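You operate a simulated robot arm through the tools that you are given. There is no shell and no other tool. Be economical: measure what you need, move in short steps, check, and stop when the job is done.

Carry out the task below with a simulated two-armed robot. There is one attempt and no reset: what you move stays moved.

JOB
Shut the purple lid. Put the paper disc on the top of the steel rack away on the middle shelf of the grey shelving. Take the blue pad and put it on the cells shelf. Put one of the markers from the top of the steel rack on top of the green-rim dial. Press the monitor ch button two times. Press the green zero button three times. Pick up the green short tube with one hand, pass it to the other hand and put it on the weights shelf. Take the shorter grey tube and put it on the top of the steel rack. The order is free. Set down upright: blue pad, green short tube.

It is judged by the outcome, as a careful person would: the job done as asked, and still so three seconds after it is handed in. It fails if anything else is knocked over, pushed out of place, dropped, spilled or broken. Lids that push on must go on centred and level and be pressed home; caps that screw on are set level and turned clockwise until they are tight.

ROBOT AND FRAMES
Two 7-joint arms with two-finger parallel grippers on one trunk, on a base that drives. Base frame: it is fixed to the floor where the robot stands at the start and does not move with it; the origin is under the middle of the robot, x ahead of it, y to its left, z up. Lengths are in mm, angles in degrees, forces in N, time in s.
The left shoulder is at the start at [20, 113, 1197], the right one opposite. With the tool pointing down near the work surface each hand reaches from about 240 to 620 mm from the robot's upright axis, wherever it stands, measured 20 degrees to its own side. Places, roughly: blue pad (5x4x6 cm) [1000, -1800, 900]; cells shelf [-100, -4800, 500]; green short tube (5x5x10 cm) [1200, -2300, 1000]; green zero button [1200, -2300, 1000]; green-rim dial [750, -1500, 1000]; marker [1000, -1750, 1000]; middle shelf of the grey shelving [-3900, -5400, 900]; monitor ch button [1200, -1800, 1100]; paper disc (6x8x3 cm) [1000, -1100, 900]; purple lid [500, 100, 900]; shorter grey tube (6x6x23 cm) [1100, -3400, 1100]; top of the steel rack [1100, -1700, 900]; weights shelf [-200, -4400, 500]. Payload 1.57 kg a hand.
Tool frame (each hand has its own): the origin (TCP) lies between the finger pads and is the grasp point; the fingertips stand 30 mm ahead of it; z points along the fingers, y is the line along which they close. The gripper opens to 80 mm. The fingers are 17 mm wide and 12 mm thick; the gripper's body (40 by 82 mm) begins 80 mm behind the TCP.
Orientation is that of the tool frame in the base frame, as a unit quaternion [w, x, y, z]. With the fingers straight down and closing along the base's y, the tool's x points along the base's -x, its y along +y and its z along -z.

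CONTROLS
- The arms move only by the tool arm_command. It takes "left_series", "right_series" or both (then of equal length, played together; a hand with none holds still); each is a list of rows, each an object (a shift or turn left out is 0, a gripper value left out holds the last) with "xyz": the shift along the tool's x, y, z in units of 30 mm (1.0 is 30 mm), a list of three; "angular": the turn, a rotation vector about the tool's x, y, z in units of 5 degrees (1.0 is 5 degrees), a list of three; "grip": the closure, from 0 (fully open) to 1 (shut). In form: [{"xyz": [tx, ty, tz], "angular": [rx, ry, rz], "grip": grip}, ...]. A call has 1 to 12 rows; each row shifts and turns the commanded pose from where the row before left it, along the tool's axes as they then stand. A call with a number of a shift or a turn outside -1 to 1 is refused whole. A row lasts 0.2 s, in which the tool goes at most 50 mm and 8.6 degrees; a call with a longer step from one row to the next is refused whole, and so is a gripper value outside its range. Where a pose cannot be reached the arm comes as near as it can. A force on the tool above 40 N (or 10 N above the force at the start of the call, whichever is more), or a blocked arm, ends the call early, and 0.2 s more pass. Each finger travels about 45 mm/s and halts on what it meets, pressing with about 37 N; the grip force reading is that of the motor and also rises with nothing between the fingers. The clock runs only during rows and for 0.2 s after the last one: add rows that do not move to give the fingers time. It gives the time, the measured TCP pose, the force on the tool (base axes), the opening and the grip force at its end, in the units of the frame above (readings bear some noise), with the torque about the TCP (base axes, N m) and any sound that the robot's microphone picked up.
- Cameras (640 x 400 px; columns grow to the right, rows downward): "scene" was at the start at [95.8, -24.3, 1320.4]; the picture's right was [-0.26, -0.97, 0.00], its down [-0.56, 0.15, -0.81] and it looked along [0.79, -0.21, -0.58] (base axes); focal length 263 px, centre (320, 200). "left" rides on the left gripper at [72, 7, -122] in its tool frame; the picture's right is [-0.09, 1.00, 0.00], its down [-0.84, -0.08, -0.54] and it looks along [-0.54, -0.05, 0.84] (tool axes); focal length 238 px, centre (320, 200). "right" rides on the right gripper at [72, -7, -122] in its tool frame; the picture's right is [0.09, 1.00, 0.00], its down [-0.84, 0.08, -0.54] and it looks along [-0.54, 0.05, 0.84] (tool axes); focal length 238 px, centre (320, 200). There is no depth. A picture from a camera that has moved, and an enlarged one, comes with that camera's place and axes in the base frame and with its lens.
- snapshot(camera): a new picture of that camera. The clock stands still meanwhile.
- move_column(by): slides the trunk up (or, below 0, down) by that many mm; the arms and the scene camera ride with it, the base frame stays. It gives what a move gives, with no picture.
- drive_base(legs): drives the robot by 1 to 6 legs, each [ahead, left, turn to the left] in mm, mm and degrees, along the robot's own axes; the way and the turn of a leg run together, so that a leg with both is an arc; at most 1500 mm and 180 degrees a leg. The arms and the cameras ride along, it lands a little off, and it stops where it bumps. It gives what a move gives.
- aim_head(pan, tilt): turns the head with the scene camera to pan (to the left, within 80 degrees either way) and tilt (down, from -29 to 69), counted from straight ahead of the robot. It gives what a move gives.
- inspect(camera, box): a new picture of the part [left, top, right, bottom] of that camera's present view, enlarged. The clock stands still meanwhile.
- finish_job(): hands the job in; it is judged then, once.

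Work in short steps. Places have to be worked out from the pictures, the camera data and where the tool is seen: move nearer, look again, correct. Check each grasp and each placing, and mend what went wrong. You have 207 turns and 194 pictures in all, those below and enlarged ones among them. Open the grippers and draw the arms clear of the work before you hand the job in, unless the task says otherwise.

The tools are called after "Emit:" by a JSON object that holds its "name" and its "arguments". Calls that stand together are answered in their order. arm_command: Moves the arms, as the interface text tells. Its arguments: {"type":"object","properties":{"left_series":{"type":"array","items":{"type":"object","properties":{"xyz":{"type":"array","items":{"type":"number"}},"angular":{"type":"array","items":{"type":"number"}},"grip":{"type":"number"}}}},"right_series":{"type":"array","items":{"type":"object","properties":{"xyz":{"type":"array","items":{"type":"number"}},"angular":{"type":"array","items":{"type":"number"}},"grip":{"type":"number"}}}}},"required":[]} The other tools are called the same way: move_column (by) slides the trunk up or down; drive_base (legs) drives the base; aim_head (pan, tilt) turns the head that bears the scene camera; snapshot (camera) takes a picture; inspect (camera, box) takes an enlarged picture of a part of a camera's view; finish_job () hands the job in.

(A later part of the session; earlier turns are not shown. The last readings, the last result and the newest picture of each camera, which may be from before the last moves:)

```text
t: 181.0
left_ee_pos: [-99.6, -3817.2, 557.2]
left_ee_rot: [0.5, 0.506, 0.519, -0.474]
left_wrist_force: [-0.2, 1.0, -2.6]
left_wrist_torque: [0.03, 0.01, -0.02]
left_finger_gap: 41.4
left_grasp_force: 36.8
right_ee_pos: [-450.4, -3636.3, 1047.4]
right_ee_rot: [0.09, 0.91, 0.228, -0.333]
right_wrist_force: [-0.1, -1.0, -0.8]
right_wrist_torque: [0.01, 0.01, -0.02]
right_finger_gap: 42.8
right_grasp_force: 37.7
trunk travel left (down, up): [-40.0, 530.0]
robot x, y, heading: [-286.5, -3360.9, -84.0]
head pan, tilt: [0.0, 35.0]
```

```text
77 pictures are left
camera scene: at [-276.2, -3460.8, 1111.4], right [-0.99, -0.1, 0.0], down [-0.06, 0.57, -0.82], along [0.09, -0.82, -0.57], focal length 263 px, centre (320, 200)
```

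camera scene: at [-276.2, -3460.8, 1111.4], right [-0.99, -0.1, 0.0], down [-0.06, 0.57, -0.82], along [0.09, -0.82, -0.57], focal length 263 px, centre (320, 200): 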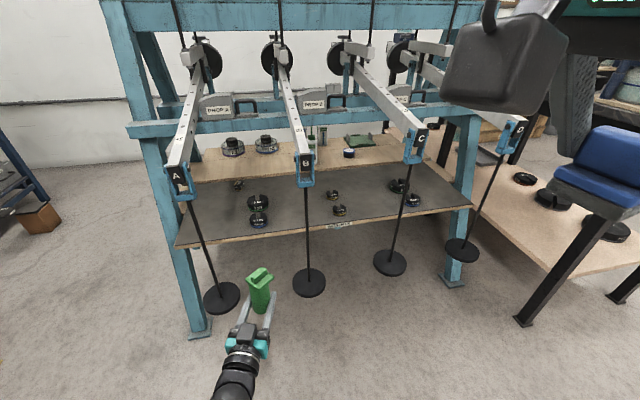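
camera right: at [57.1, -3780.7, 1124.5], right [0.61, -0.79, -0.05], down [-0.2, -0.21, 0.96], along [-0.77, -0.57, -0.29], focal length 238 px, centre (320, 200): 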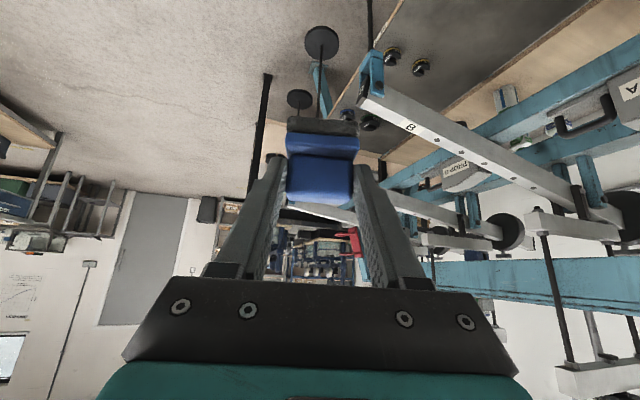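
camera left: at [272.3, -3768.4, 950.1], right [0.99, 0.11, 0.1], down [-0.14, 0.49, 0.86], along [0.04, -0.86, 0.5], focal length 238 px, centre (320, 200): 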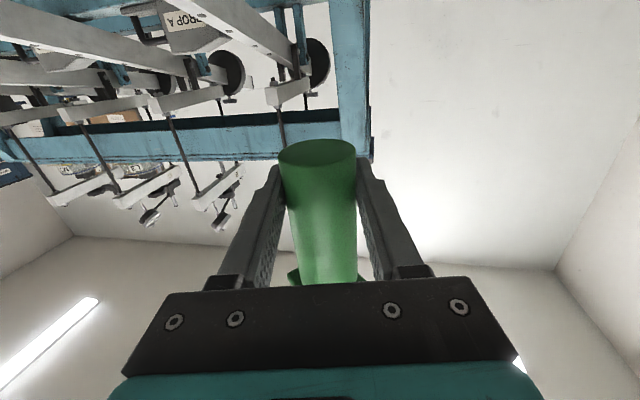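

Clear view: the gap is ahead of the tube. I drive 200 mm forward and look.

Emit:
{"name": "drive_base", "arguments": {"legs": [[200, 9, 0]]}}

Emit:
{"name": "snapshot", "arguments": {"camera": "scene"}}

```text
t: 182.6
left_ee_pos: [-68.2, -4013.1, 558.4]
left_ee_rot: [0.5, 0.506, 0.519, -0.475]
left_wrist_force: [-0.1, -0.5, -2.6]
left_wrist_torque: [0.01, -0.04, 0.04]
left_finger_gap: 41.4
left_grasp_force: 37.2
right_ee_pos: [-420.0, -3831.8, 1047.9]
right_ee_rot: [0.09, 0.91, 0.229, -0.334]
right_wrist_force: [-0.4, -0.2, 0.7]
right_wrist_torque: [-0.02, 0.0, 0.02]
right_finger_gap: 42.9
right_grasp_force: 37.6
trunk travel left (down, up): [-40.0, 530.0]
robot x, y, heading: [-256.3, -3559.7, -83.9]
head pan, tilt: [0.0, 35.0]
```

```text
76 pictures are left
camera scene: at [-246.7, -3656.3, 1111.4], right [-0.99, -0.1, 0.0], down [-0.06, 0.57, -0.82], along [0.09, -0.82, -0.57], focal length 263 px, centre (320, 200)
```

scene: 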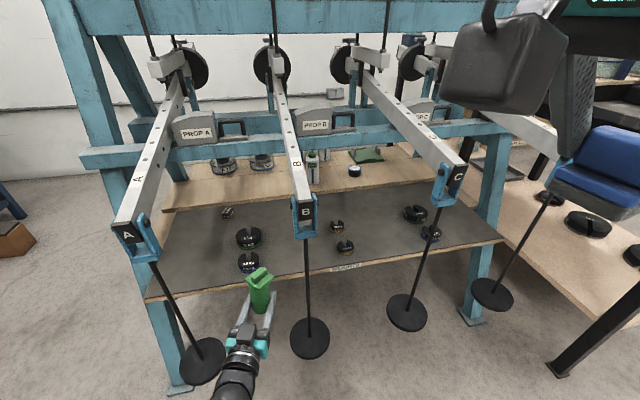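

Geometry is consistent (edge z≈508, weight at [25,-4172]). I extend the left arm 120 mm toward the spot to the right of that weight.

Emit:
{"name": "arm_command", "arguments": {"left_series": [{"xyz": [0, 0.03, 0.8]}, {"xyz": [0, 0.03, 0.8]}, {"xyz": [0, 0.03, 0.8]}, {"xyz": [0, 0.03, 0.8]}, {"xyz": [0, 0, 0.8]}, {}]}}

Emit:
{"name": "inspect", "arguments": {"camera": "scene", "box": [140, 160, 380, 360]}}

```text
t: 184.0
left_ee_pos: [-60.2, -4132.9, 551.9]
left_ee_rot: [0.5, 0.506, 0.519, -0.475]
left_wrist_force: [0.2, 0.3, -3.0]
left_wrist_torque: [0.01, -0.01, 0.01]
left_finger_gap: 41.3
left_grasp_force: 37.3
right_ee_pos: [-420.2, -3832.2, 1047.2]
right_ee_rot: [0.09, 0.91, 0.229, -0.333]
right_wrist_force: [0.3, -0.5, -0.6]
right_wrist_torque: [0.02, 0.02, 0.01]
right_finger_gap: 42.6
right_grasp_force: 37.2
trunk travel left (down, up): [-40.0, 530.0]
robot x, y, heading: [-257.7, -3560.1, -84.1]
head pan, tilt: [0.0, 35.0]
```

```text
2.00 times, centred on (260, 260) of scene
camera zoom: at [-246.7, -3656.4, 1111.3], right [-0.99, -0.1, 0.0], down [-0.06, 0.57, -0.82], along [0.09, -0.82, -0.57], focal length 526 px, centre (440, 80)
```

zoom: 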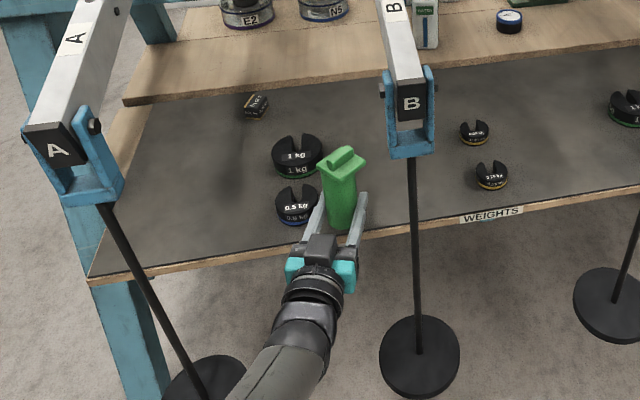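

The board is labelled WEIGHTS. The tube is next to the 0.5 kg weight; I shift 14 mm right and go 48 mm deeper.

Emit:
{"name": "arm_command", "arguments": {"left_series": [{"xyz": [-0.15, -0.47, 0]}, {"xyz": [0, 0, 0.8]}, {"xyz": [0, 0, 0.8]}, {}]}}

Emit:
{"name": "inspect", "arguments": {"camera": "scene", "box": [180, 180, 340, 320]}}

```text
t: 185.0
left_ee_pos: [-79.7, -4157.7, 573.0]
left_ee_rot: [0.5, 0.506, 0.519, -0.475]
left_wrist_force: [0.1, 0.7, -2.3]
left_wrist_torque: [0.02, -0.02, 0.01]
left_finger_gap: 41.3
left_grasp_force: 36.9
left hand out of reach, approached as far as the arm can: row 2, 3
right_ee_pos: [-420.2, -3832.7, 1048.7]
right_ee_rot: [0.089, 0.91, 0.229, -0.334]
right_wrist_force: [0.5, 0.5, -0.7]
right_wrist_torque: [0.01, -0.02, -0.02]
right_finger_gap: 43.0
right_grasp_force: 37.0
trunk travel left (down, up): [-40.0, 530.0]
robot x, y, heading: [-260.7, -3557.5, -83.8]
head pan, tilt: [0.0, 35.0]
```

```text
2.86 times, centred on (260, 250) of scene
camera zoom: at [-246.7, -3656.3, 1111.4], right [-0.99, -0.1, 0.0], down [-0.06, 0.57, -0.82], along [0.09, -0.82, -0.57], focal length 752 px, centre (491, 57)
```

zoom: 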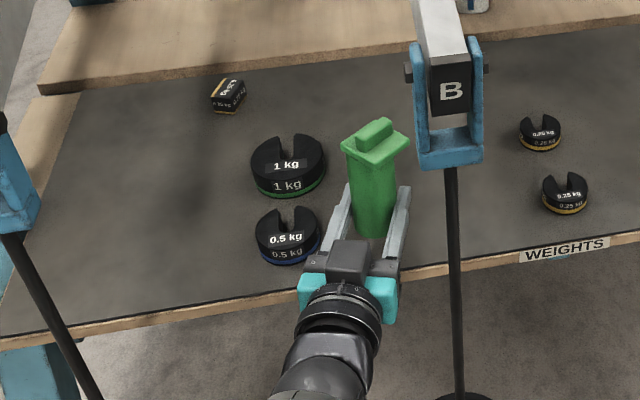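

The arm is near full stretch; I drive the base 36 mm forward instead, keeping the wrist camera in front of the board's edge, then lower.

Emit:
{"name": "drive_base", "arguments": {"legs": [[36, 0, 0]]}}

Emit:
{"name": "arm_command", "arguments": {"left_series": [{"xyz": [0.5, 0, 0]}, {"xyz": [0.4, 0, 0]}, {}]}}

Emit:
{"name": "inspect", "arguments": {"camera": "scene", "box": [180, 180, 340, 320]}}

```text
t: 185.9
left_ee_pos: [-75.3, -4193.1, 572.4]
left_ee_rot: [0.5, 0.506, 0.519, -0.474]
left_wrist_force: [0.7, 0.5, -3.4]
left_wrist_torque: [0.04, 0.02, -0.05]
left_finger_gap: 41.3
left_grasp_force: 37.2
right_ee_pos: [-418.1, -3867.6, 1048.4]
right_ee_rot: [0.09, 0.91, 0.229, -0.334]
right_wrist_force: [-0.5, 0.4, -0.6]
right_wrist_torque: [0.0, 0.02, 0.01]
right_finger_gap: 43.1
right_grasp_force: 36.3
trunk travel left (down, up): [-40.0, 530.0]
robot x, y, heading: [-256.3, -3592.9, -84.0]
head pan, tilt: [0.0, 35.0]
```

```text
t: 186.7
left_ee_pos: [-76.5, -4185.4, 562.6]
left_ee_rot: [0.5, 0.506, 0.52, -0.473]
left_wrist_force: [0.0, 0.0, -4.1]
left_wrist_torque: [0.03, 0.04, -0.04]
left_finger_gap: 41.6
left_grasp_force: 37.1
left hand out of reach, approached as far as the arm can: row 1, 2
right_ee_pos: [-416.3, -3867.3, 1047.4]
right_ee_rot: [0.09, 0.91, 0.229, -0.334]
right_wrist_force: [0.8, -0.5, -0.5]
right_wrist_torque: [0.02, -0.02, -0.02]
right_finger_gap: 43.0
right_grasp_force: 36.7
trunk travel left (down, up): [-40.0, 530.0]
robot x, y, heading: [-252.7, -3597.1, -84.0]
head pan, tilt: [0.0, 35.0]
```

```text
2.86 times, centred on (260, 250) of scene
camera zoom: at [-242.9, -3692.2, 1111.4], right [-0.99, -0.1, 0.0], down [-0.06, 0.57, -0.82], along [0.09, -0.82, -0.57], focal length 752 px, centre (491, 57)
```

zoom: 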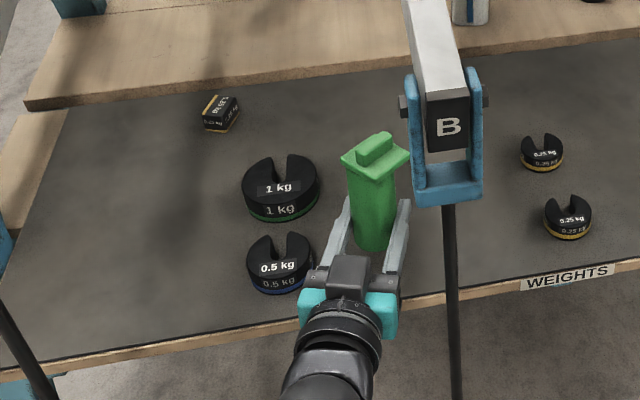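

I lower with the trunk instead: 24 mm first, then look.

Emit:
{"name": "move_column", "arguments": {"by": -24}}

Emit:
{"name": "inspect", "arguments": {"camera": "scene", "box": [200, 190, 320, 310]}}

```text
t: 187.4
left_ee_pos: [-77.8, -4184.9, 538.7]
left_ee_rot: [0.5, 0.506, 0.519, -0.475]
left_wrist_force: [0.3, 0.5, -2.1]
left_wrist_torque: [-0.03, 0.01, -0.01]
left_finger_gap: 41.4
left_grasp_force: 37.1
right_ee_pos: [-415.0, -3866.9, 1024.0]
right_ee_rot: [0.089, 0.91, 0.228, -0.333]
right_wrist_force: [1.0, 0.2, -0.6]
right_wrist_torque: [0.01, 0.02, -0.02]
right_finger_gap: 42.8
right_grasp_force: 36.6
trunk travel left (down, up): [-16.0, 554.0]
robot x, y, heading: [-253.4, -3591.3, -84.2]
head pan, tilt: [0.0, 35.0]
```

```text
3.33 times, centred on (260, 250) of scene
camera zoom: at [-242.9, -3692.1, 1087.3], right [-0.99, -0.1, 0.0], down [-0.06, 0.57, -0.82], along [0.09, -0.82, -0.57], focal length 877 px, centre (520, 33)
```

zoom: 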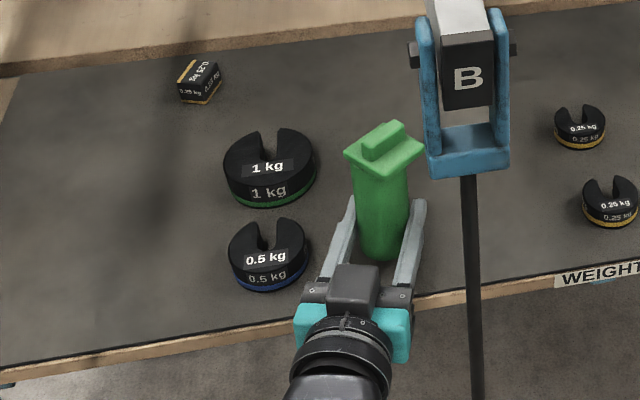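

The base of the tube is almost on the mat. I lower 3 mm more and read the force.

Emit:
{"name": "move_column", "arguments": {"by": -3}}

Emit:
{"name": "move_column", "arguments": {"by": -3}}

```text
t: 187.9
left_ee_pos: [-76.0, -4184.0, 535.5]
left_ee_rot: [0.5, 0.506, 0.518, -0.475]
left_wrist_force: [0.3, 0.3, -3.3]
left_wrist_torque: [0.03, 0.0, -0.01]
left_finger_gap: 41.3
left_grasp_force: 37.4
right_ee_pos: [-416.1, -3867.8, 1021.4]
right_ee_rot: [0.089, 0.91, 0.229, -0.333]
right_wrist_force: [1.0, -0.1, -0.5]
right_wrist_torque: [0.0, 0.0, -0.01]
right_finger_gap: 42.9
right_grasp_force: 37.2
trunk travel left (down, up): [-13.0, 557.0]
robot x, y, heading: [-252.5, -3594.3, -84.0]
head pan, tilt: [0.0, 35.0]
```

```text
t: 188.4
left_ee_pos: [-77.4, -4184.6, 533.2]
left_ee_rot: [0.5, 0.506, 0.519, -0.474]
left_wrist_force: [0.5, -0.2, -2.4]
left_wrist_torque: [0.03, 0.02, -0.01]
left_finger_gap: 41.5
left_grasp_force: 36.8
right_ee_pos: [-416.4, -3866.4, 1017.6]
right_ee_rot: [0.089, 0.91, 0.229, -0.333]
right_wrist_force: [0.3, 0.3, 0.1]
right_wrist_torque: [0.02, -0.01, 0.0]
right_finger_gap: 43.0
right_grasp_force: 36.7
trunk travel left (down, up): [-10.0, 560.0]
robot x, y, heading: [-256.6, -3594.8, -83.8]
head pan, tilt: [0.0, 35.0]
```

Still carrying the weight; I keep lowering in 3 mm steps.

Emit:
{"name": "move_column", "arguments": {"by": -4}}

Emit:
{"name": "move_column", "arguments": {"by": -3}}

```text
t: 188.9
left_ee_pos: [-77.0, -4185.8, 528.3]
left_ee_rot: [0.5, 0.506, 0.519, -0.474]
left_wrist_force: [-0.3, -0.1, -2.3]
left_wrist_torque: [0.02, -0.01, 0.0]
left_finger_gap: 41.5
left_grasp_force: 36.6
right_ee_pos: [-416.6, -3867.4, 1014.2]
right_ee_rot: [0.09, 0.91, 0.229, -0.333]
right_wrist_force: [0.2, 0.0, -0.7]
right_wrist_torque: [0.0, -0.04, 0.03]
right_finger_gap: 42.9
right_grasp_force: 37.3
trunk travel left (down, up): [-6.0, 564.0]
robot x, y, heading: [-256.7, -3593.3, -84.0]
head pan, tilt: [0.0, 35.0]
```

```text
t: 189.4
left_ee_pos: [-77.7, -4184.7, 526.3]
left_ee_rot: [0.5, 0.506, 0.519, -0.474]
left_wrist_force: [0.1, -0.4, -2.5]
left_wrist_torque: [0.05, -0.03, 0.01]
left_finger_gap: 41.1
left_grasp_force: 37.0
right_ee_pos: [-417.5, -3868.0, 1011.2]
right_ee_rot: [0.09, 0.91, 0.228, -0.333]
right_wrist_force: [0.0, -0.5, -0.2]
right_wrist_torque: [0.03, -0.02, 0.02]
right_finger_gap: 42.9
right_grasp_force: 37.2
trunk travel left (down, up): [-3.0, 567.0]
robot x, y, heading: [-256.0, -3595.7, -83.9]
head pan, tilt: [0.0, 35.0]
```

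Still free. I ease the base 12 mm forward to regain reach and lower with the arm in small steps.

Emit:
{"name": "drive_base", "arguments": {"legs": [[12, 0, 0]]}}

Emit:
{"name": "arm_command", "arguments": {"left_series": [{"xyz": [0.12, 0, 0]}, {"xyz": [0.1, 0, 0]}, {}]}}

Emit:
{"name": "inspect", "arguments": {"camera": "scene", "box": [220, 200, 300, 280]}}

```text
t: 190.2
left_ee_pos: [-75.3, -4196.4, 526.0]
left_ee_rot: [0.5, 0.506, 0.519, -0.474]
left_wrist_force: [-0.4, -0.1, -3.4]
left_wrist_torque: [0.01, -0.02, -0.02]
left_finger_gap: 41.2
left_grasp_force: 36.7
right_ee_pos: [-415.6, -3879.6, 1011.2]
right_ee_rot: [0.09, 0.91, 0.229, -0.333]
right_wrist_force: [0.3, -0.8, -0.1]
right_wrist_torque: [0.0, 0.02, -0.03]
right_finger_gap: 42.9
right_grasp_force: 37.2
trunk travel left (down, up): [-3.0, 567.0]
robot x, y, heading: [-255.7, -3605.8, -84.0]
head pan, tilt: [0.0, 35.0]
```

```text
t: 191.0
left_ee_pos: [-76.4, -4196.4, 524.9]
left_ee_rot: [0.5, 0.506, 0.518, -0.475]
left_wrist_force: [-0.4, -1.1, 2.3]
left_wrist_torque: [-0.12, 0.1, 0.0]
left_finger_gap: 41.3
left_grasp_force: 36.8
left hand out of reach, approached as far as the arm can: row 2
right_ee_pos: [-416.6, -3879.7, 1011.1]
right_ee_rot: [0.09, 0.91, 0.229, -0.334]
right_wrist_force: [-0.8, -1.1, -0.8]
right_wrist_torque: [0.02, 0.02, 0.01]
right_finger_gap: 42.9
right_grasp_force: 36.2
trunk travel left (down, up): [-3.0, 567.0]
robot x, y, heading: [-251.8, -3604.6, -83.8]
head pan, tilt: [0.0, 35.0]
```

```text
5.00 times, centred on (260, 240) of scene
camera zoom: at [-241.8, -3703.8, 1074.4], right [-0.99, -0.1, 0.0], down [-0.06, 0.57, -0.82], along [0.09, -0.82, -0.57], focal length 1316 px, centre (620, 0)
```

zoom: 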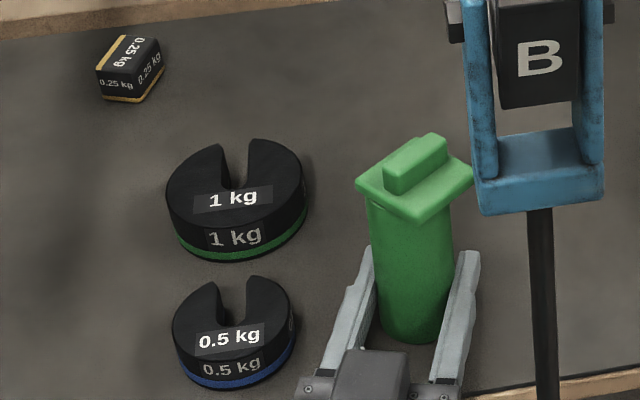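

Contact felt (force turned upward). I open the left fingers moderately and withdraw straight back.

Emit:
{"name": "arm_command", "arguments": {"left_series": [{"grip": 0.28}, {"grip": 0.28}, {"grip": 0.28}, {"grip": 0.28}, {"xyz": [0, 0, -0.4]}, {"xyz": [0, 0, -0.8]}, {"xyz": [0, 0, -1]}, {"xyz": [0, 0, -1]}, {}]}}

Emit:
{"name": "inspect", "arguments": {"camera": "scene", "box": [200, 190, 320, 310]}}

```text
t: 193.0
left_ee_pos: [-79.8, -4100.0, 528.8]
left_ee_rot: [0.5, 0.505, 0.519, -0.474]
left_wrist_force: [-0.8, -0.6, -0.5]
left_wrist_torque: [0.0, 0.0, 0.0]
left_finger_gap: 57.4
left_grasp_force: 0.0
right_ee_pos: [-414.9, -3879.6, 1009.9]
right_ee_rot: [0.091, 0.91, 0.229, -0.333]
right_wrist_force: [0.0, 0.7, -1.7]
right_wrist_torque: [0.04, 0.04, 0.0]
right_finger_gap: 43.0
right_grasp_force: 37.2
trunk travel left (down, up): [-3.0, 567.0]
robot x, y, heading: [-254.9, -3603.6, -84.0]
head pan, tilt: [0.0, 35.0]
```

```text
3.33 times, centred on (260, 250) of scene
camera zoom: at [-241.8, -3703.8, 1074.4], right [-0.99, -0.1, 0.0], down [-0.06, 0.57, -0.82], along [0.09, -0.82, -0.57], focal length 877 px, centre (520, 33)
```

zoom: 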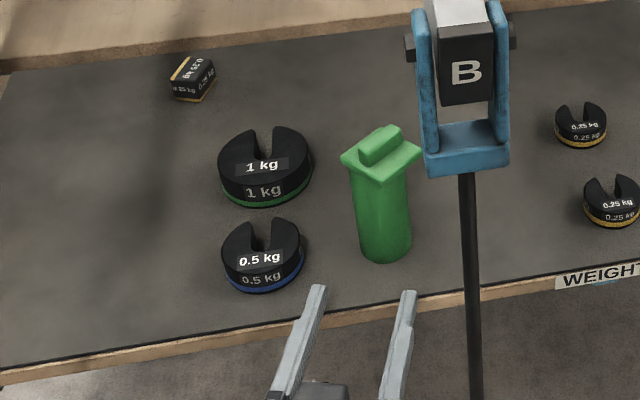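

The green tube stands upright on the WEIGHTS board. I back out, raise the trunk, and turn the head left to plan a way around to the cells board behind.

Emit:
{"name": "drive_base", "arguments": {"legs": [[-330, 0, 0]]}}

Emit:
{"name": "move_column", "arguments": {"by": 300}}

Emit:
{"name": "aim_head", "arguments": {"pan": 40, "tilt": 25}}

Emit:
{"name": "snapshot", "arguments": {"camera": "scene"}}

```text
t: 195.2
left_ee_pos: [-114.9, -3772.2, 528.7]
left_ee_rot: [0.5, 0.506, 0.519, -0.474]
left_wrist_force: [0.8, -0.2, 0.0]
left_wrist_torque: [0.0, 0.0, 0.04]
left_finger_gap: 57.7
left_grasp_force: 0.1
right_ee_pos: [-449.6, -3551.9, 1011.0]
right_ee_rot: [0.089, 0.911, 0.228, -0.333]
right_wrist_force: [0.9, 0.1, 0.3]
right_wrist_torque: [0.05, 0.02, 0.01]
right_finger_gap: 42.7
right_grasp_force: 36.6
trunk travel left (down, up): [-3.0, 567.0]
robot x, y, heading: [-287.8, -3278.5, -83.9]
head pan, tilt: [0.0, 35.0]
```

```text
t: 198.2
left_ee_pos: [-115.1, -3772.1, 829.2]
left_ee_rot: [0.5, 0.506, 0.519, -0.475]
left_wrist_force: [-0.1, -0.4, -0.7]
left_wrist_torque: [0.0, 0.02, -0.01]
left_finger_gap: 57.4
left_grasp_force: 0.1
right_ee_pos: [-450.0, -3552.8, 1310.9]
right_ee_rot: [0.09, 0.91, 0.228, -0.333]
right_wrist_force: [0.2, -0.4, -0.4]
right_wrist_torque: [0.03, -0.03, 0.02]
right_finger_gap: 43.0
right_grasp_force: 37.0
trunk travel left (down, up): [-303.0, 267.0]
robot x, y, heading: [-286.0, -3277.8, -84.2]
head pan, tilt: [0.0, 35.0]
```

```text
t: 199.2
left_ee_pos: [-113.7, -3772.9, 827.9]
left_ee_rot: [0.5, 0.506, 0.519, -0.474]
left_wrist_force: [0.0, -0.2, 0.2]
left_wrist_torque: [0.01, 0.0, -0.02]
left_finger_gap: 57.5
left_grasp_force: 0.0
right_ee_pos: [-450.4, -3552.0, 1310.7]
right_ee_rot: [0.09, 0.91, 0.228, -0.334]
right_wrist_force: [0.6, -0.1, -0.9]
right_wrist_torque: [0.02, -0.01, -0.02]
right_finger_gap: 42.8
right_grasp_force: 37.0
trunk travel left (down, up): [-303.0, 267.0]
robot x, y, heading: [-289.4, -3278.1, -84.2]
head pan, tilt: [40.0, 25.0]
```

```text
69 pictures are left
camera scene: at [-219.0, -3353.7, 1389.8], right [-0.7, -0.72, 0.0], down [-0.3, 0.29, -0.91], along [0.65, -0.63, -0.42], focal length 263 px, centre (320, 200)
```

scene: 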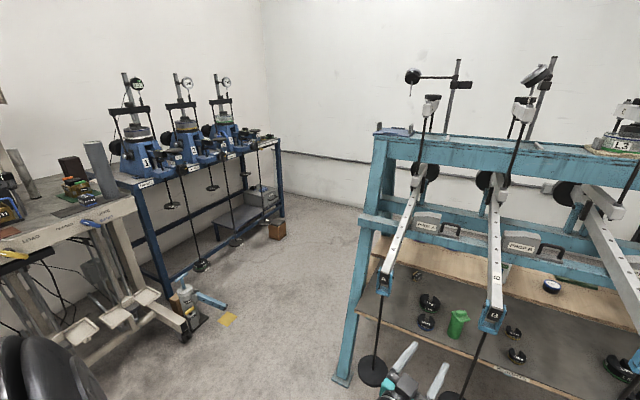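

The passage between the rig's left leg [293,-4014] and the pump [1180,-3740] is about 850 mm wide. I tuck the left hand in and drive around to the rig's left side.

Emit:
{"name": "arm_command", "arguments": {"left_series": [{"xyz": [-0.6, 0, -1]}, {"xyz": [-0.6, 0, -1]}, {"xyz": [-0.6, 0, -1]}, {"xyz": [-0.6, 0, -1]}, {"xyz": [-0.6, 0, -1]}, {"xyz": [-0.6, 0, -0.6]}, {}]}}

Emit:
{"name": "drive_base", "arguments": {"legs": [[214, 871, 0], [500, 182, 0], [470, 95, 0]]}}

Emit:
{"name": "aim_head", "arguments": {"pan": -60, "tilt": 35}}

Emit:
{"name": "snapshot", "arguments": {"camera": "scene"}}

```text
t: 200.8
left_ee_pos: [-123.1, -3610.9, 945.7]
left_ee_rot: [0.5, 0.506, 0.519, -0.474]
left_wrist_force: [-0.5, -0.1, 0.5]
left_wrist_torque: [0.03, 0.03, 0.01]
left_finger_gap: 57.6
left_grasp_force: 0.0
right_ee_pos: [-449.3, -3552.6, 1311.1]
right_ee_rot: [0.09, 0.91, 0.228, -0.334]
right_wrist_force: [0.7, 0.9, -1.2]
right_wrist_torque: [-0.01, -0.02, 0.0]
right_finger_gap: 42.9
right_grasp_force: 37.2
trunk travel left (down, up): [-303.0, 267.0]
robot x, y, heading: [-287.6, -3277.9, -84.1]
head pan, tilt: [40.0, 25.0]
```

```text
t: 210.8
left_ee_pos: [1152.6, -4672.5, 944.6]
left_ee_rot: [0.502, 0.503, 0.521, -0.472]
left_wrist_force: [-0.3, 0.2, -0.1]
left_wrist_torque: [-0.02, 0.0, -0.02]
left_finger_gap: 57.6
left_grasp_force: 0.1
right_ee_pos: [826.0, -4616.6, 1310.2]
right_ee_rot: [0.091, 0.909, 0.233, -0.333]
right_wrist_force: [0.3, -0.8, -1.5]
right_wrist_torque: [0.01, -0.04, 0.02]
right_finger_gap: 42.9
right_grasp_force: 36.7
trunk travel left (down, up): [-303.0, 267.0]
robot x, y, heading: [984.8, -4340.3, -83.7]
head pan, tilt: [40.0, 25.0]
```

```text
t: 212.5
left_ee_pos: [1151.9, -4672.4, 944.4]
left_ee_rot: [0.502, 0.504, 0.521, -0.472]
left_wrist_force: [0.0, 0.1, 0.4]
left_wrist_torque: [0.03, 0.01, 0.0]
left_finger_gap: 57.4
left_grasp_force: 0.1
right_ee_pos: [825.1, -4616.7, 1310.2]
right_ee_rot: [0.091, 0.909, 0.233, -0.333]
right_wrist_force: [-0.3, 0.2, -0.7]
right_wrist_torque: [0.0, -0.01, 0.0]
right_finger_gap: 43.0
right_grasp_force: 36.9
trunk travel left (down, up): [-303.0, 267.0]
robot x, y, heading: [986.9, -4341.3, -83.4]
head pan, tilt: [-60.0, 35.0]
```

```text
68 pictures are left
camera scene: at [917.4, -4404.4, 1374.1], right [-0.59, 0.8, 0.0], down [0.46, 0.34, -0.82], along [-0.66, -0.49, -0.57], focal length 263 px, centre (320, 200)
```

scene: 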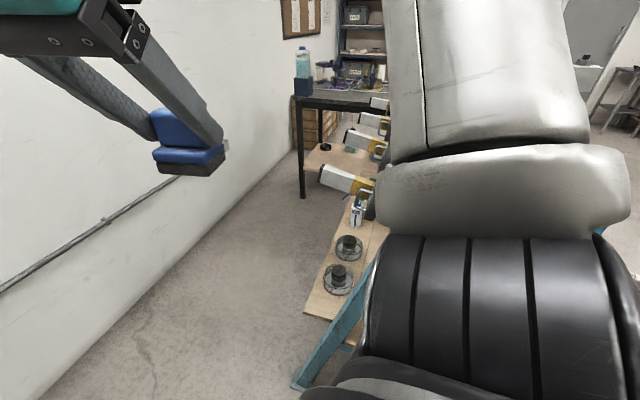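

From here I see the cells board is open from the rear with a free corridor to the wall. I go around behind the rig and face its back.

Emit:
{"name": "drive_base", "arguments": {"legs": [[656, -40, 0], [0, 0, -169], [-180, 560, 0]]}}

Emit:
{"name": "aim_head", "arguments": {"pan": 0, "tilt": 40}}

Emit:
{"name": "snapshot", "arguments": {"camera": "scene"}}

```text
t: 226.0
left_ee_pos: [307.3, -5028.9, 945.4]
left_ee_rot: [-0.425, 0.564, -0.455, -0.542]
left_wrist_force: [0.5, 0.2, 0.1]
left_wrist_torque: [-0.01, 0.0, 0.0]
left_finger_gap: 57.4
left_grasp_force: 0.1
right_ee_pos: [638.1, -5026.0, 1311.2]
right_ee_rot: [0.323, -0.312, 0.885, 0.12]
right_wrist_force: [0.3, 0.4, -0.5]
right_wrist_torque: [-0.01, 0.02, 0.01]
right_finger_gap: 42.8
right_grasp_force: 36.6
trunk travel left (down, up): [-303.0, 267.0]
robot x, y, heading: [528.8, -5323.1, 106.8]
head pan, tilt: [-60.0, 35.0]
```

```text
t: 227.3
left_ee_pos: [306.9, -5028.2, 943.5]
left_ee_rot: [-0.426, 0.563, -0.455, -0.542]
left_wrist_force: [0.4, -0.3, -0.9]
left_wrist_torque: [-0.01, 0.01, 0.02]
left_finger_gap: 57.4
left_grasp_force: 0.1
right_ee_pos: [639.5, -5025.3, 1311.0]
right_ee_rot: [0.324, -0.312, 0.885, 0.118]
right_wrist_force: [-0.8, 0.6, -0.2]
right_wrist_torque: [-0.01, 0.02, -0.01]
right_finger_gap: 43.0
right_grasp_force: 37.2
trunk travel left (down, up): [-303.0, 267.0]
robot x, y, heading: [531.4, -5324.3, 106.8]
head pan, tilt: [0.0, 40.0]
```

```text
67 pictures are left
camera scene: at [508.0, -5231.7, 1373.0], right [0.97, 0.23, 0.0], down [0.13, -0.57, -0.81], along [-0.19, 0.79, -0.58], focal length 263 px, centre (320, 200)
```

scene: 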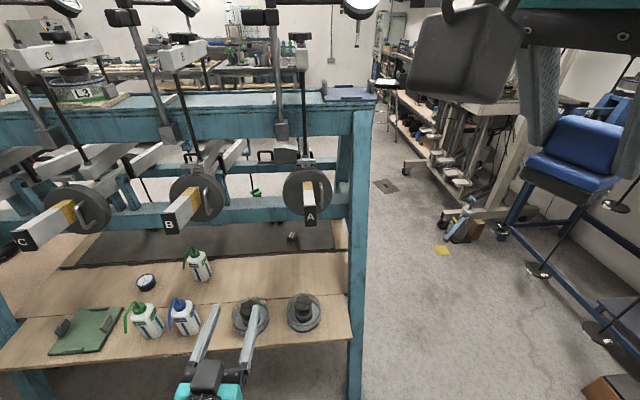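

I zoom in on the board to see labels and free space.

Emit:
{"name": "inspect", "arguments": {"camera": "scene", "box": [0, 200, 380, 400]}}

```text
1.68 times, centred on (190, 300) of scene
camera zoom: at [508.0, -5231.7, 1373.0], right [0.97, 0.23, 0.0], down [0.13, -0.57, -0.81], along [-0.19, 0.79, -0.58], focal length 443 px, centre (539, 32)
```

zoom: 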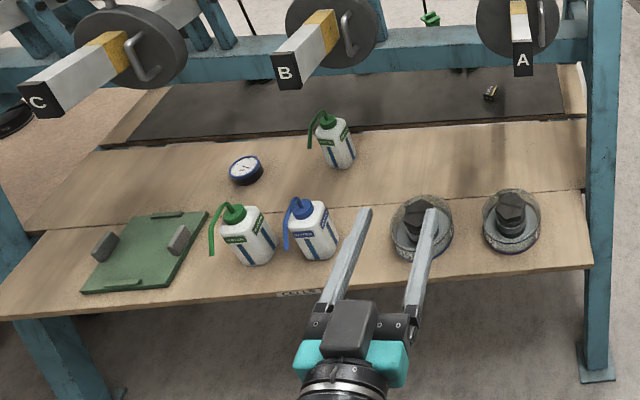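

The board's rear edge is labelled (CELLS). The best free spot is near the edge between the blue bottle and the first cell, about [67,-4896]. I extend the right hand and turn it to point straight ahead.

Emit:
{"name": "arm_command", "arguments": {"right_series": [{"xyz": [-0.27, 0.9, 0.24]}, {"xyz": [-0.27, 0.9, 0.24]}, {"xyz": [-0.27, 0.9, 0.24]}, {"xyz": [-0.27, 0.9, 0.24]}, {"xyz": [-0.27, 0.9, 0.24]}, {"xyz": [-0.27, 0.9, 0.24]}, {}], "left_series": [{"xyz": [-0.5, 0.5, -0.5]}, {"xyz": [-0.5, 0.5, -0.5]}, {"xyz": [-0.5, 0.5, 0]}, {"xyz": [-0.5, 0.5, 0]}, {"xyz": [-0.5, 0.5, 0]}, {}, {}]}}

Emit:
{"name": "arm_command", "arguments": {"right_series": [{"angular": [-0.647, 0, -0.761]}, {"angular": [-0.647, 0, -0.761]}, {"angular": [-0.647, 0, -0.761]}, {"angular": [-0.647, 0, -0.761]}, {"angular": [-0.647, 0, -0.761]}, {"angular": [-0.647, 0, -0.761]}, {"angular": [-0.647, 0, -0.761]}, {"angular": [-0.647, 0, -0.761]}, {"angular": [-0.647, 0, -0.761]}, {"angular": [-0.647, 0, -0.761]}, {"angular": [-0.647, 0, -0.761]}, {"angular": [-0.647, 0, -0.761]}]}}

Emit:
{"name": "snapshot", "arguments": {"camera": "scene"}}

```text
t: 228.9
left_ee_pos: [241.0, -5071.3, 1023.7]
left_ee_rot: [-0.425, 0.564, -0.455, -0.542]
left_wrist_force: [-0.1, 0.4, 0.5]
left_wrist_torque: [0.02, -0.03, 0.0]
left_finger_gap: 57.5
left_grasp_force: 0.0
right_ee_pos: [587.5, -4859.6, 1311.1]
right_ee_rot: [0.323, -0.311, 0.886, 0.12]
right_wrist_force: [0.2, -0.5, -1.7]
right_wrist_torque: [-0.01, 0.01, -0.01]
right_finger_gap: 42.8
right_grasp_force: 37.0
trunk travel left (down, up): [-303.0, 267.0]
robot x, y, heading: [528.2, -5325.7, 106.4]
head pan, tilt: [0.0, 40.0]
```

```text
t: 231.5
left_ee_pos: [241.4, -5071.2, 1021.5]
left_ee_rot: [-0.426, 0.563, -0.456, -0.542]
left_wrist_force: [0.4, 0.8, 0.0]
left_wrist_torque: [0.0, -0.02, 0.02]
left_finger_gap: 57.7
left_grasp_force: 0.1
right_ee_pos: [587.6, -4859.1, 1311.3]
right_ee_rot: [-0.225, 0.713, -0.608, -0.267]
right_wrist_force: [0.4, -0.4, -0.8]
right_wrist_torque: [0.03, -0.03, 0.05]
right_finger_gap: 42.9
right_grasp_force: 36.7
trunk travel left (down, up): [-303.0, 267.0]
robot x, y, heading: [528.5, -5325.5, 106.7]
head pan, tilt: [0.0, 40.0]
```

```text
65 pictures are left
camera scene: at [503.9, -5235.6, 1366.5], right [0.96, 0.29, 0.0], down [0.18, -0.62, -0.77], along [-0.22, 0.73, -0.64], focal length 263 px, centre (320, 200)
```

scene: 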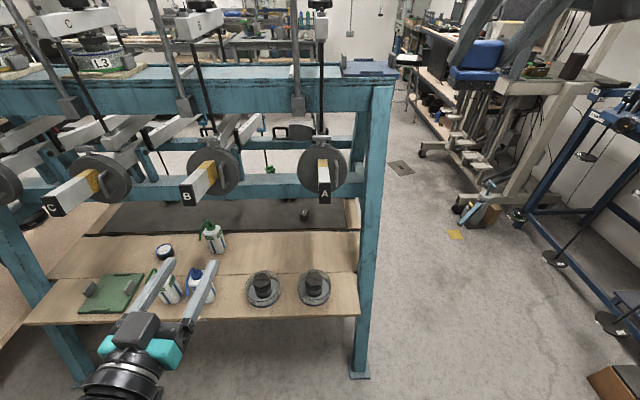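

I shift the base left along the rig so the right hand is lined up, then lower the trunk fully and the arm partly.

Emit:
{"name": "drive_base", "arguments": {"legs": [[-16, 508, 0]]}}

Emit:
{"name": "move_column", "arguments": {"by": -290}}

Emit:
{"name": "arm_command", "arguments": {"right_series": [{"xyz": [0.647, 0, 0.761]}, {"xyz": [0.647, 0, 0.761]}, {"xyz": [0.647, 0, 0.761]}, {"xyz": [0.647, 0, 0.761]}, {"xyz": [0.647, 0, 0.761]}, {"xyz": [0.647, 0, 0.761]}, {"xyz": [0.647, 0, 0.761]}, {"xyz": [0.647, 0, 0.761]}, {"xyz": [0.647, 0, 0.761]}, {"xyz": [0.647, 0, 0.761]}, {}]}}

Emit:
{"name": "snapshot", "arguments": {"camera": "scene"}}

Emit:
{"name": "snapshot", "arguments": {"camera": "right"}}

```text
t: 234.6
left_ee_pos: [-247.1, -5230.8, 1021.7]
left_ee_rot: [-0.427, 0.563, -0.456, -0.541]
left_wrist_force: [0.2, -0.1, 0.9]
left_wrist_torque: [0.0, -0.01, 0.0]
left_finger_gap: 57.5
left_grasp_force: 0.1
right_ee_pos: [100.3, -5019.7, 1309.5]
right_ee_rot: [-0.226, 0.711, -0.61, -0.268]
right_wrist_force: [-0.8, 0.2, -0.7]
right_wrist_torque: [-0.03, 0.01, 0.0]
right_finger_gap: 42.8
right_grasp_force: 36.4
trunk travel left (down, up): [-303.0, 267.0]
robot x, y, heading: [43.8, -5487.9, 106.4]
head pan, tilt: [0.0, 40.0]
```

```text
t: 237.5
left_ee_pos: [-246.1, -5230.0, 732.5]
left_ee_rot: [-0.427, 0.562, -0.457, -0.541]
left_wrist_force: [-0.1, -0.5, 0.2]
left_wrist_torque: [-0.03, 0.01, 0.02]
left_finger_gap: 57.3
left_grasp_force: 0.1
right_ee_pos: [102.5, -5019.6, 1021.5]
right_ee_rot: [-0.225, 0.711, -0.61, -0.267]
right_wrist_force: [0.1, -0.1, -0.5]
right_wrist_torque: [0.0, 0.01, 0.01]
right_finger_gap: 42.7
right_grasp_force: 37.4
trunk travel left (down, up): [-13.0, 557.0]
robot x, y, heading: [38.4, -5487.8, 106.3]
head pan, tilt: [0.0, 40.0]
```

```text
t: 239.9
left_ee_pos: [-246.6, -5230.9, 731.4]
left_ee_rot: [-0.427, 0.562, -0.457, -0.541]
left_wrist_force: [0.1, -0.2, 0.1]
left_wrist_torque: [0.02, 0.02, 0.01]
left_finger_gap: 57.5
left_grasp_force: 0.1
right_ee_pos: [100.7, -5016.7, 721.2]
right_ee_rot: [-0.224, 0.712, -0.61, -0.267]
right_wrist_force: [0.1, -1.1, -0.9]
right_wrist_torque: [-0.03, -0.04, 0.01]
right_finger_gap: 42.9
right_grasp_force: 37.2
trunk travel left (down, up): [-13.0, 557.0]
robot x, y, heading: [43.5, -5484.6, 106.3]
head pan, tilt: [0.0, 40.0]
```

```text
64 pictures are left
camera scene: at [16.5, -5396.7, 1076.5], right [0.96, 0.28, 0.0], down [0.18, -0.62, -0.77], along [-0.22, 0.73, -0.64], focal length 263 px, centre (320, 200)
```

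scene: 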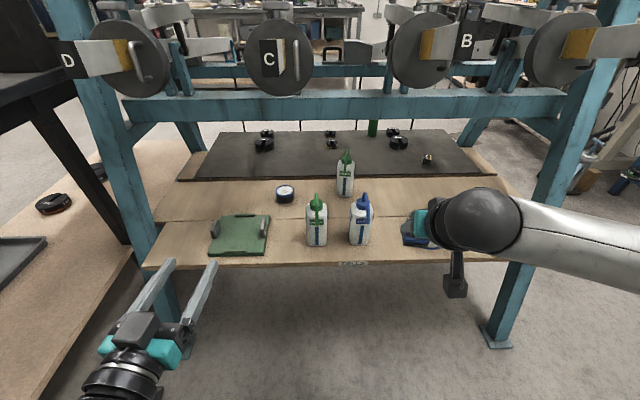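

```text
63 pictures are left
camera right: at [127.8, -5148.2, 765.7], right [-0.97, -0.22, -0.06], down [-0.11, 0.26, 0.96], along [-0.2, 0.94, -0.28], focal length 238 px, centre (320, 200)
```

right: 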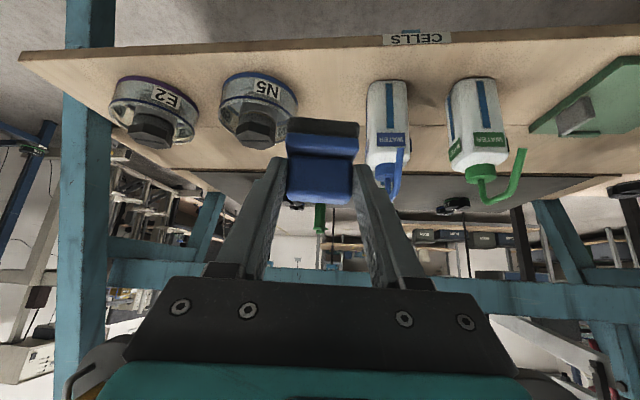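

Excellent view: CELLS label, and the gap between cell N5 and the blue bottle is right in line. I move in over the spot, staying 85 mm above the board.

Emit:
{"name": "arm_command", "arguments": {"right_series": [{"xyz": [-0.236, 0.056, 0.91]}, {"xyz": [-0.236, 0.056, 0.91]}, {"xyz": [-0.236, 0.056, 0.91]}, {"xyz": [-0.236, 0.056, 0.91]}, {"xyz": [-0.236, 0.056, 0.91]}, {}]}}

Emit:
{"name": "snapshot", "arguments": {"camera": "right"}}

Emit:
{"name": "inspect", "arguments": {"camera": "scene", "box": [280, 160, 560, 320]}}

```text
t: 241.3
left_ee_pos: [-245.9, -5229.7, 732.4]
left_ee_rot: [-0.427, 0.563, -0.457, -0.541]
left_wrist_force: [-1.2, -0.4, -0.1]
left_wrist_torque: [-0.02, 0.02, 0.0]
left_finger_gap: 57.5
left_grasp_force: 0.1
right_ee_pos: [73.7, -4904.4, 643.3]
right_ee_rot: [-0.225, 0.711, -0.61, -0.267]
right_wrist_force: [0.3, -0.2, -1.2]
right_wrist_torque: [-0.01, -0.02, -0.01]
right_finger_gap: 42.8
right_grasp_force: 37.6
trunk travel left (down, up): [-13.0, 557.0]
robot x, y, heading: [42.6, -5486.8, 106.4]
head pan, tilt: [0.0, 40.0]
```

```text
62 pictures are left
camera right: at [99.9, -5035.2, 686.8], right [-0.97, -0.22, -0.06], down [-0.11, 0.26, 0.96], along [-0.2, 0.94, -0.28], focal length 238 px, centre (320, 200)
```

right: 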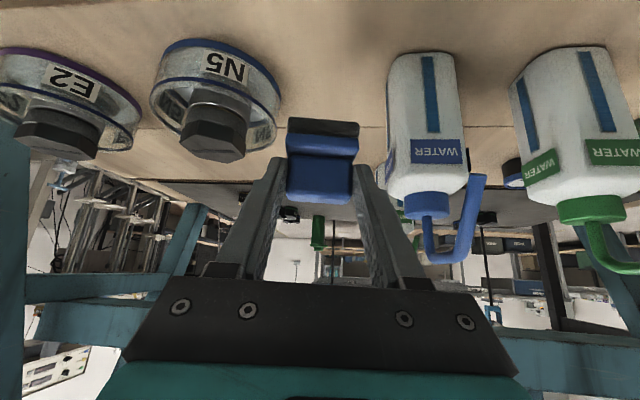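

```text
2.29 times, centred on (420, 240) of scene
camera zoom: at [16.4, -5396.7, 1076.5], right [0.96, 0.28, 0.0], down [0.18, -0.62, -0.77], along [-0.22, 0.73, -0.64], focal length 601 px, centre (91, 109)
```

zoom: 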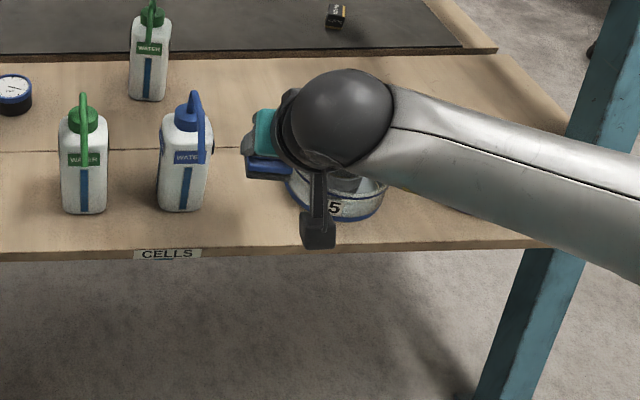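

Aligned mid-gap. I go straight down 72 mm, then in small steps to contact.

Emit:
{"name": "arm_command", "arguments": {"right_series": [{"xyz": [0.52, 0, 0.606]}, {"xyz": [0.52, 0, 0.606]}, {"xyz": [0.52, 0, 0.606]}, {}]}}

Emit:
{"name": "arm_command", "arguments": {"right_series": [{"xyz": [0.065, 0, 0.076]}, {"xyz": [0.065, 0, 0.076]}, {"xyz": [0.065, 0, 0.076]}, {}]}}

Emit:
{"name": "snapshot", "arguments": {"camera": "right"}}

```text
t: 242.3
left_ee_pos: [-245.7, -5231.9, 731.5]
left_ee_rot: [-0.428, 0.562, -0.457, -0.541]
left_wrist_force: [-0.7, 0.3, -0.1]
left_wrist_torque: [0.04, 0.01, -0.02]
left_finger_gap: 57.7
left_grasp_force: 0.0
right_ee_pos: [74.0, -4904.1, 568.8]
right_ee_rot: [-0.225, 0.711, -0.61, -0.267]
right_wrist_force: [-1.0, -0.2, -1.2]
right_wrist_torque: [-0.03, 0.01, 0.03]
right_finger_gap: 43.0
right_grasp_force: 37.3
trunk travel left (down, up): [-13.0, 557.0]
robot x, y, heading: [41.9, -5486.2, 106.4]
head pan, tilt: [0.0, 40.0]
```

```text
t: 243.3
left_ee_pos: [-245.9, -5230.7, 733.0]
left_ee_rot: [-0.427, 0.563, -0.457, -0.54]
left_wrist_force: [-0.3, 0.3, 0.7]
left_wrist_torque: [-0.01, 0.01, 0.0]
left_finger_gap: 57.6
left_grasp_force: 0.1
right_ee_pos: [72.8, -4903.9, 560.8]
right_ee_rot: [-0.226, 0.711, -0.61, -0.267]
right_wrist_force: [0.6, -0.2, -0.9]
right_wrist_torque: [-0.03, 0.0, -0.04]
right_finger_gap: 43.1
right_grasp_force: 37.1
trunk travel left (down, up): [-13.0, 557.0]
robot x, y, heading: [40.0, -5488.3, 106.4]
head pan, tilt: [0.0, 40.0]
```

```text
60 pictures are left
camera right: at [100.1, -5034.8, 605.6], right [-0.97, -0.22, -0.06], down [-0.11, 0.26, 0.96], along [-0.2, 0.94, -0.28], focal length 238 px, centre (320, 200)
```

right: 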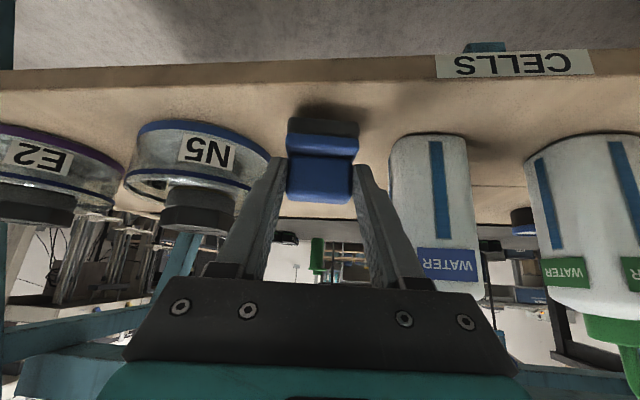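

Just above the board, well between cell and bottle. I keep lowering in 3 mm steps.

Emit:
{"name": "arm_command", "arguments": {"right_series": [{"xyz": [0.065, 0, 0.076]}, {"xyz": [0.065, 0, 0.076]}, {"xyz": [0.065, 0, 0.076]}, {}]}}

```text
t: 244.3
left_ee_pos: [-246.1, -5231.4, 732.2]
left_ee_rot: [-0.427, 0.562, -0.457, -0.541]
left_wrist_force: [-0.4, 1.6, -0.4]
left_wrist_torque: [0.02, 0.01, 0.01]
left_finger_gap: 57.4
left_grasp_force: 0.0
right_ee_pos: [71.3, -4904.9, 552.8]
right_ee_rot: [-0.225, 0.711, -0.61, -0.267]
right_wrist_force: [-1.0, -1.0, -0.5]
right_wrist_torque: [-0.01, 0.02, 0.01]
right_finger_gap: 42.9
right_grasp_force: 37.0
trunk travel left (down, up): [-13.0, 557.0]
robot x, y, heading: [46.4, -5489.1, 106.4]
head pan, tilt: [0.0, 40.0]
```

Emit:
{"name": "arm_command", "arguments": {"right_series": [{"xyz": [0.045, 0, 0.05]}, {"xyz": [0.045, 0, 0.05]}, {}]}}

Emit:
{"name": "inspect", "arguments": {"camera": "right", "box": [240, 60, 420, 220]}}

```text
t: 245.1
left_ee_pos: [-245.2, -5231.5, 732.6]
left_ee_rot: [-0.427, 0.563, -0.456, -0.542]
left_wrist_force: [1.0, 0.1, 0.2]
left_wrist_torque: [-0.01, -0.01, 0.01]
left_finger_gap: 57.4
left_grasp_force: 0.2
right_ee_pos: [73.0, -4902.8, 550.7]
right_ee_rot: [-0.227, 0.71, -0.609, -0.269]
right_wrist_force: [3.9, -3.5, 13.6]
right_wrist_torque: [-0.18, -0.1, 0.01]
right_finger_gap: 43.0
right_grasp_force: 37.7
trunk travel left (down, up): [-13.0, 557.0]
robot x, y, heading: [38.9, -5488.0, 106.2]
head pan, tilt: [0.0, 40.0]
```

```text
2.50 times, centred on (330, 140) of right
camera zoom: at [99.4, -5034.3, 594.4], right [-0.97, -0.22, -0.05], down [-0.11, 0.26, 0.96], along [-0.2, 0.94, -0.28], focal length 596 px, centre (295, 350)
```

zoom: 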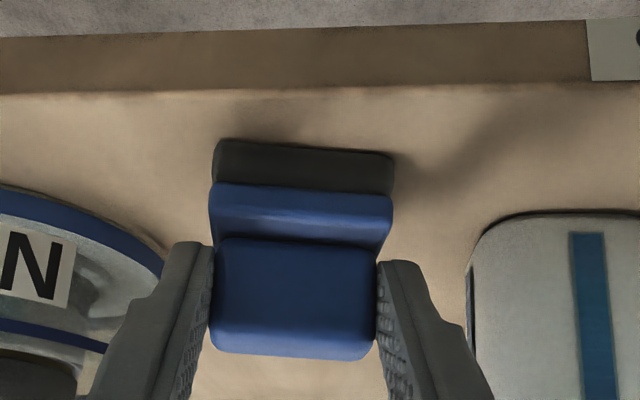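

Contact confirmed. I open slightly and withdraw back along the tool axis.

Emit:
{"name": "arm_command", "arguments": {"right_series": [{"xyz": [-0.03, 0, -0.03], "grip": 0.28}, {"grip": 0.28}, {"grip": 0.28}, {"xyz": [-0.2, 0, -0.6]}, {"xyz": [0, 0, -1]}, {"xyz": [0, 0, -1]}, {"xyz": [0, 0, -1]}, {"xyz": [0, 0, -1]}, {}]}}

Emit:
{"name": "snapshot", "arguments": {"camera": "right"}}

```text
t: 247.1
left_ee_pos: [-245.0, -5230.6, 733.4]
left_ee_rot: [-0.427, 0.563, -0.456, -0.541]
left_wrist_force: [0.6, 1.1, -1.2]
left_wrist_torque: [0.02, 0.01, -0.01]
left_finger_gap: 57.8
left_grasp_force: 0.0
right_ee_pos: [86.7, -4989.2, 656.5]
right_ee_rot: [-0.225, 0.711, -0.61, -0.267]
right_wrist_force: [0.3, 0.8, -0.4]
right_wrist_torque: [0.01, -0.01, 0.01]
right_finger_gap: 57.6
right_grasp_force: 0.0
trunk travel left (down, up): [-13.0, 557.0]
robot x, y, heading: [40.5, -5486.1, 106.2]
head pan, tilt: [0.0, 40.0]
```

```text
58 pictures are left
camera right: at [113.8, -5119.3, 701.7], right [-0.97, -0.22, -0.06], down [-0.11, 0.26, 0.96], along [-0.2, 0.94, -0.28], focal length 238 px, centre (320, 200)
```

right: 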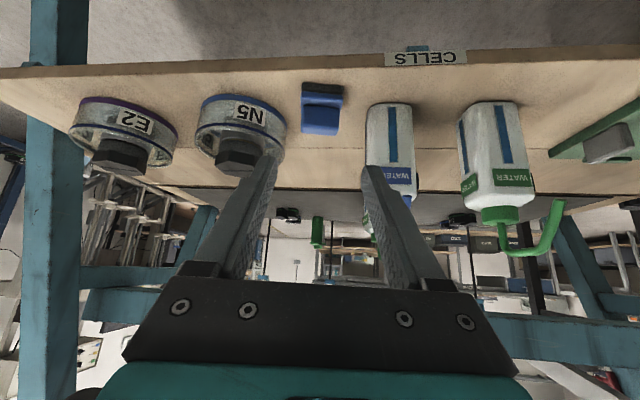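

The blue pad stands upright on the CELLS shelf. Next, the shorter grey tube on the machine table: I raise the trunk and retrace my way around the rig.

Emit:
{"name": "move_column", "arguments": {"by": 420}}

Emit:
{"name": "arm_command", "arguments": {"right_series": [{"xyz": [0, 0, -1]}, {"xyz": [0, 0, -1]}, {"xyz": [0, 0, -1]}, {"xyz": [0.5, 0, -0.5]}, {}]}}

Emit:
{"name": "drive_base", "arguments": {"legs": [[-100, 0, 0], [130, -1110, 0], [980, -150, 0], [560, 60, 0], [0, 0, -88.7]]}}

Emit:
{"name": "aim_head", "arguments": {"pan": 0, "tilt": 30}}

Emit:
{"name": "snapshot", "arguments": {"camera": "scene"}}

```text
refused: 420 is not a number from -400 to 400
```

```text
t: 248.3
left_ee_pos: [-246.1, -5230.3, 731.5]
left_ee_rot: [-0.427, 0.563, -0.456, -0.541]
left_wrist_force: [0.1, -0.1, -0.1]
left_wrist_torque: [-0.04, -0.02, 0.0]
left_finger_gap: 57.5
left_grasp_force: 0.0
right_ee_pos: [98.6, -5067.5, 728.0]
right_ee_rot: [-0.225, 0.711, -0.61, -0.267]
right_wrist_force: [-0.2, 1.2, 0.6]
right_wrist_torque: [-0.03, 0.02, -0.01]
right_finger_gap: 57.5
right_grasp_force: 0.0
trunk travel left (down, up): [-13.0, 557.0]
robot x, y, heading: [45.3, -5484.6, 106.3]
head pan, tilt: [0.0, 40.0]
```

```text
t: 261.3
left_ee_pos: [523.7, -3555.2, 734.1]
left_ee_rot: [-0.433, 0.558, -0.458, -0.54]
left_wrist_force: [0.2, -0.1, 0.0]
left_wrist_torque: [-0.02, 0.02, 0.0]
left_finger_gap: 57.6
left_grasp_force: 0.1
right_ee_pos: [876.4, -3407.4, 723.2]
right_ee_rot: [-0.225, 0.713, -0.612, -0.257]
right_wrist_force: [-0.3, -1.2, 0.5]
right_wrist_torque: [0.01, -0.01, -0.01]
right_finger_gap: 57.6
right_grasp_force: 0.0
trunk travel left (down, up): [-13.0, 557.0]
robot x, y, heading: [810.2, -3812.2, 105.6]
head pan, tilt: [0.0, 40.0]
stopped in leg 4: the robot was blocked; the commanded pose is now the measured one
```

```text
t: 262.1
left_ee_pos: [524.4, -3556.7, 734.4]
left_ee_rot: [-0.433, 0.557, -0.459, -0.54]
left_wrist_force: [-0.3, 0.1, 0.2]
left_wrist_torque: [-0.01, 0.0, 0.03]
left_finger_gap: 57.5
left_grasp_force: 0.1
right_ee_pos: [876.7, -3409.1, 723.6]
right_ee_rot: [-0.226, 0.713, -0.612, -0.257]
right_wrist_force: [0.5, 0.4, -0.2]
right_wrist_torque: [-0.02, 0.01, -0.01]
right_finger_gap: 57.8
right_grasp_force: 0.0
trunk travel left (down, up): [-13.0, 557.0]
robot x, y, heading: [807.8, -3811.5, 105.2]
head pan, tilt: [0.0, 30.0]
```

```text
57 pictures are left
camera scene: at [782.8, -3724.3, 1092.7], right [0.96, 0.27, 0.0], down [0.13, -0.47, -0.87], along [-0.23, 0.84, -0.49], focal length 263 px, centre (320, 200)
```

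scene: 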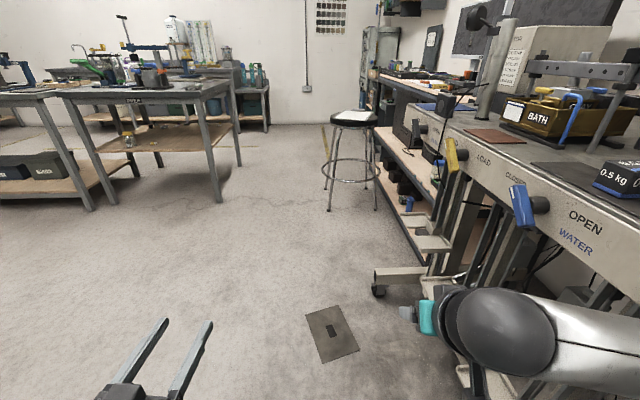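

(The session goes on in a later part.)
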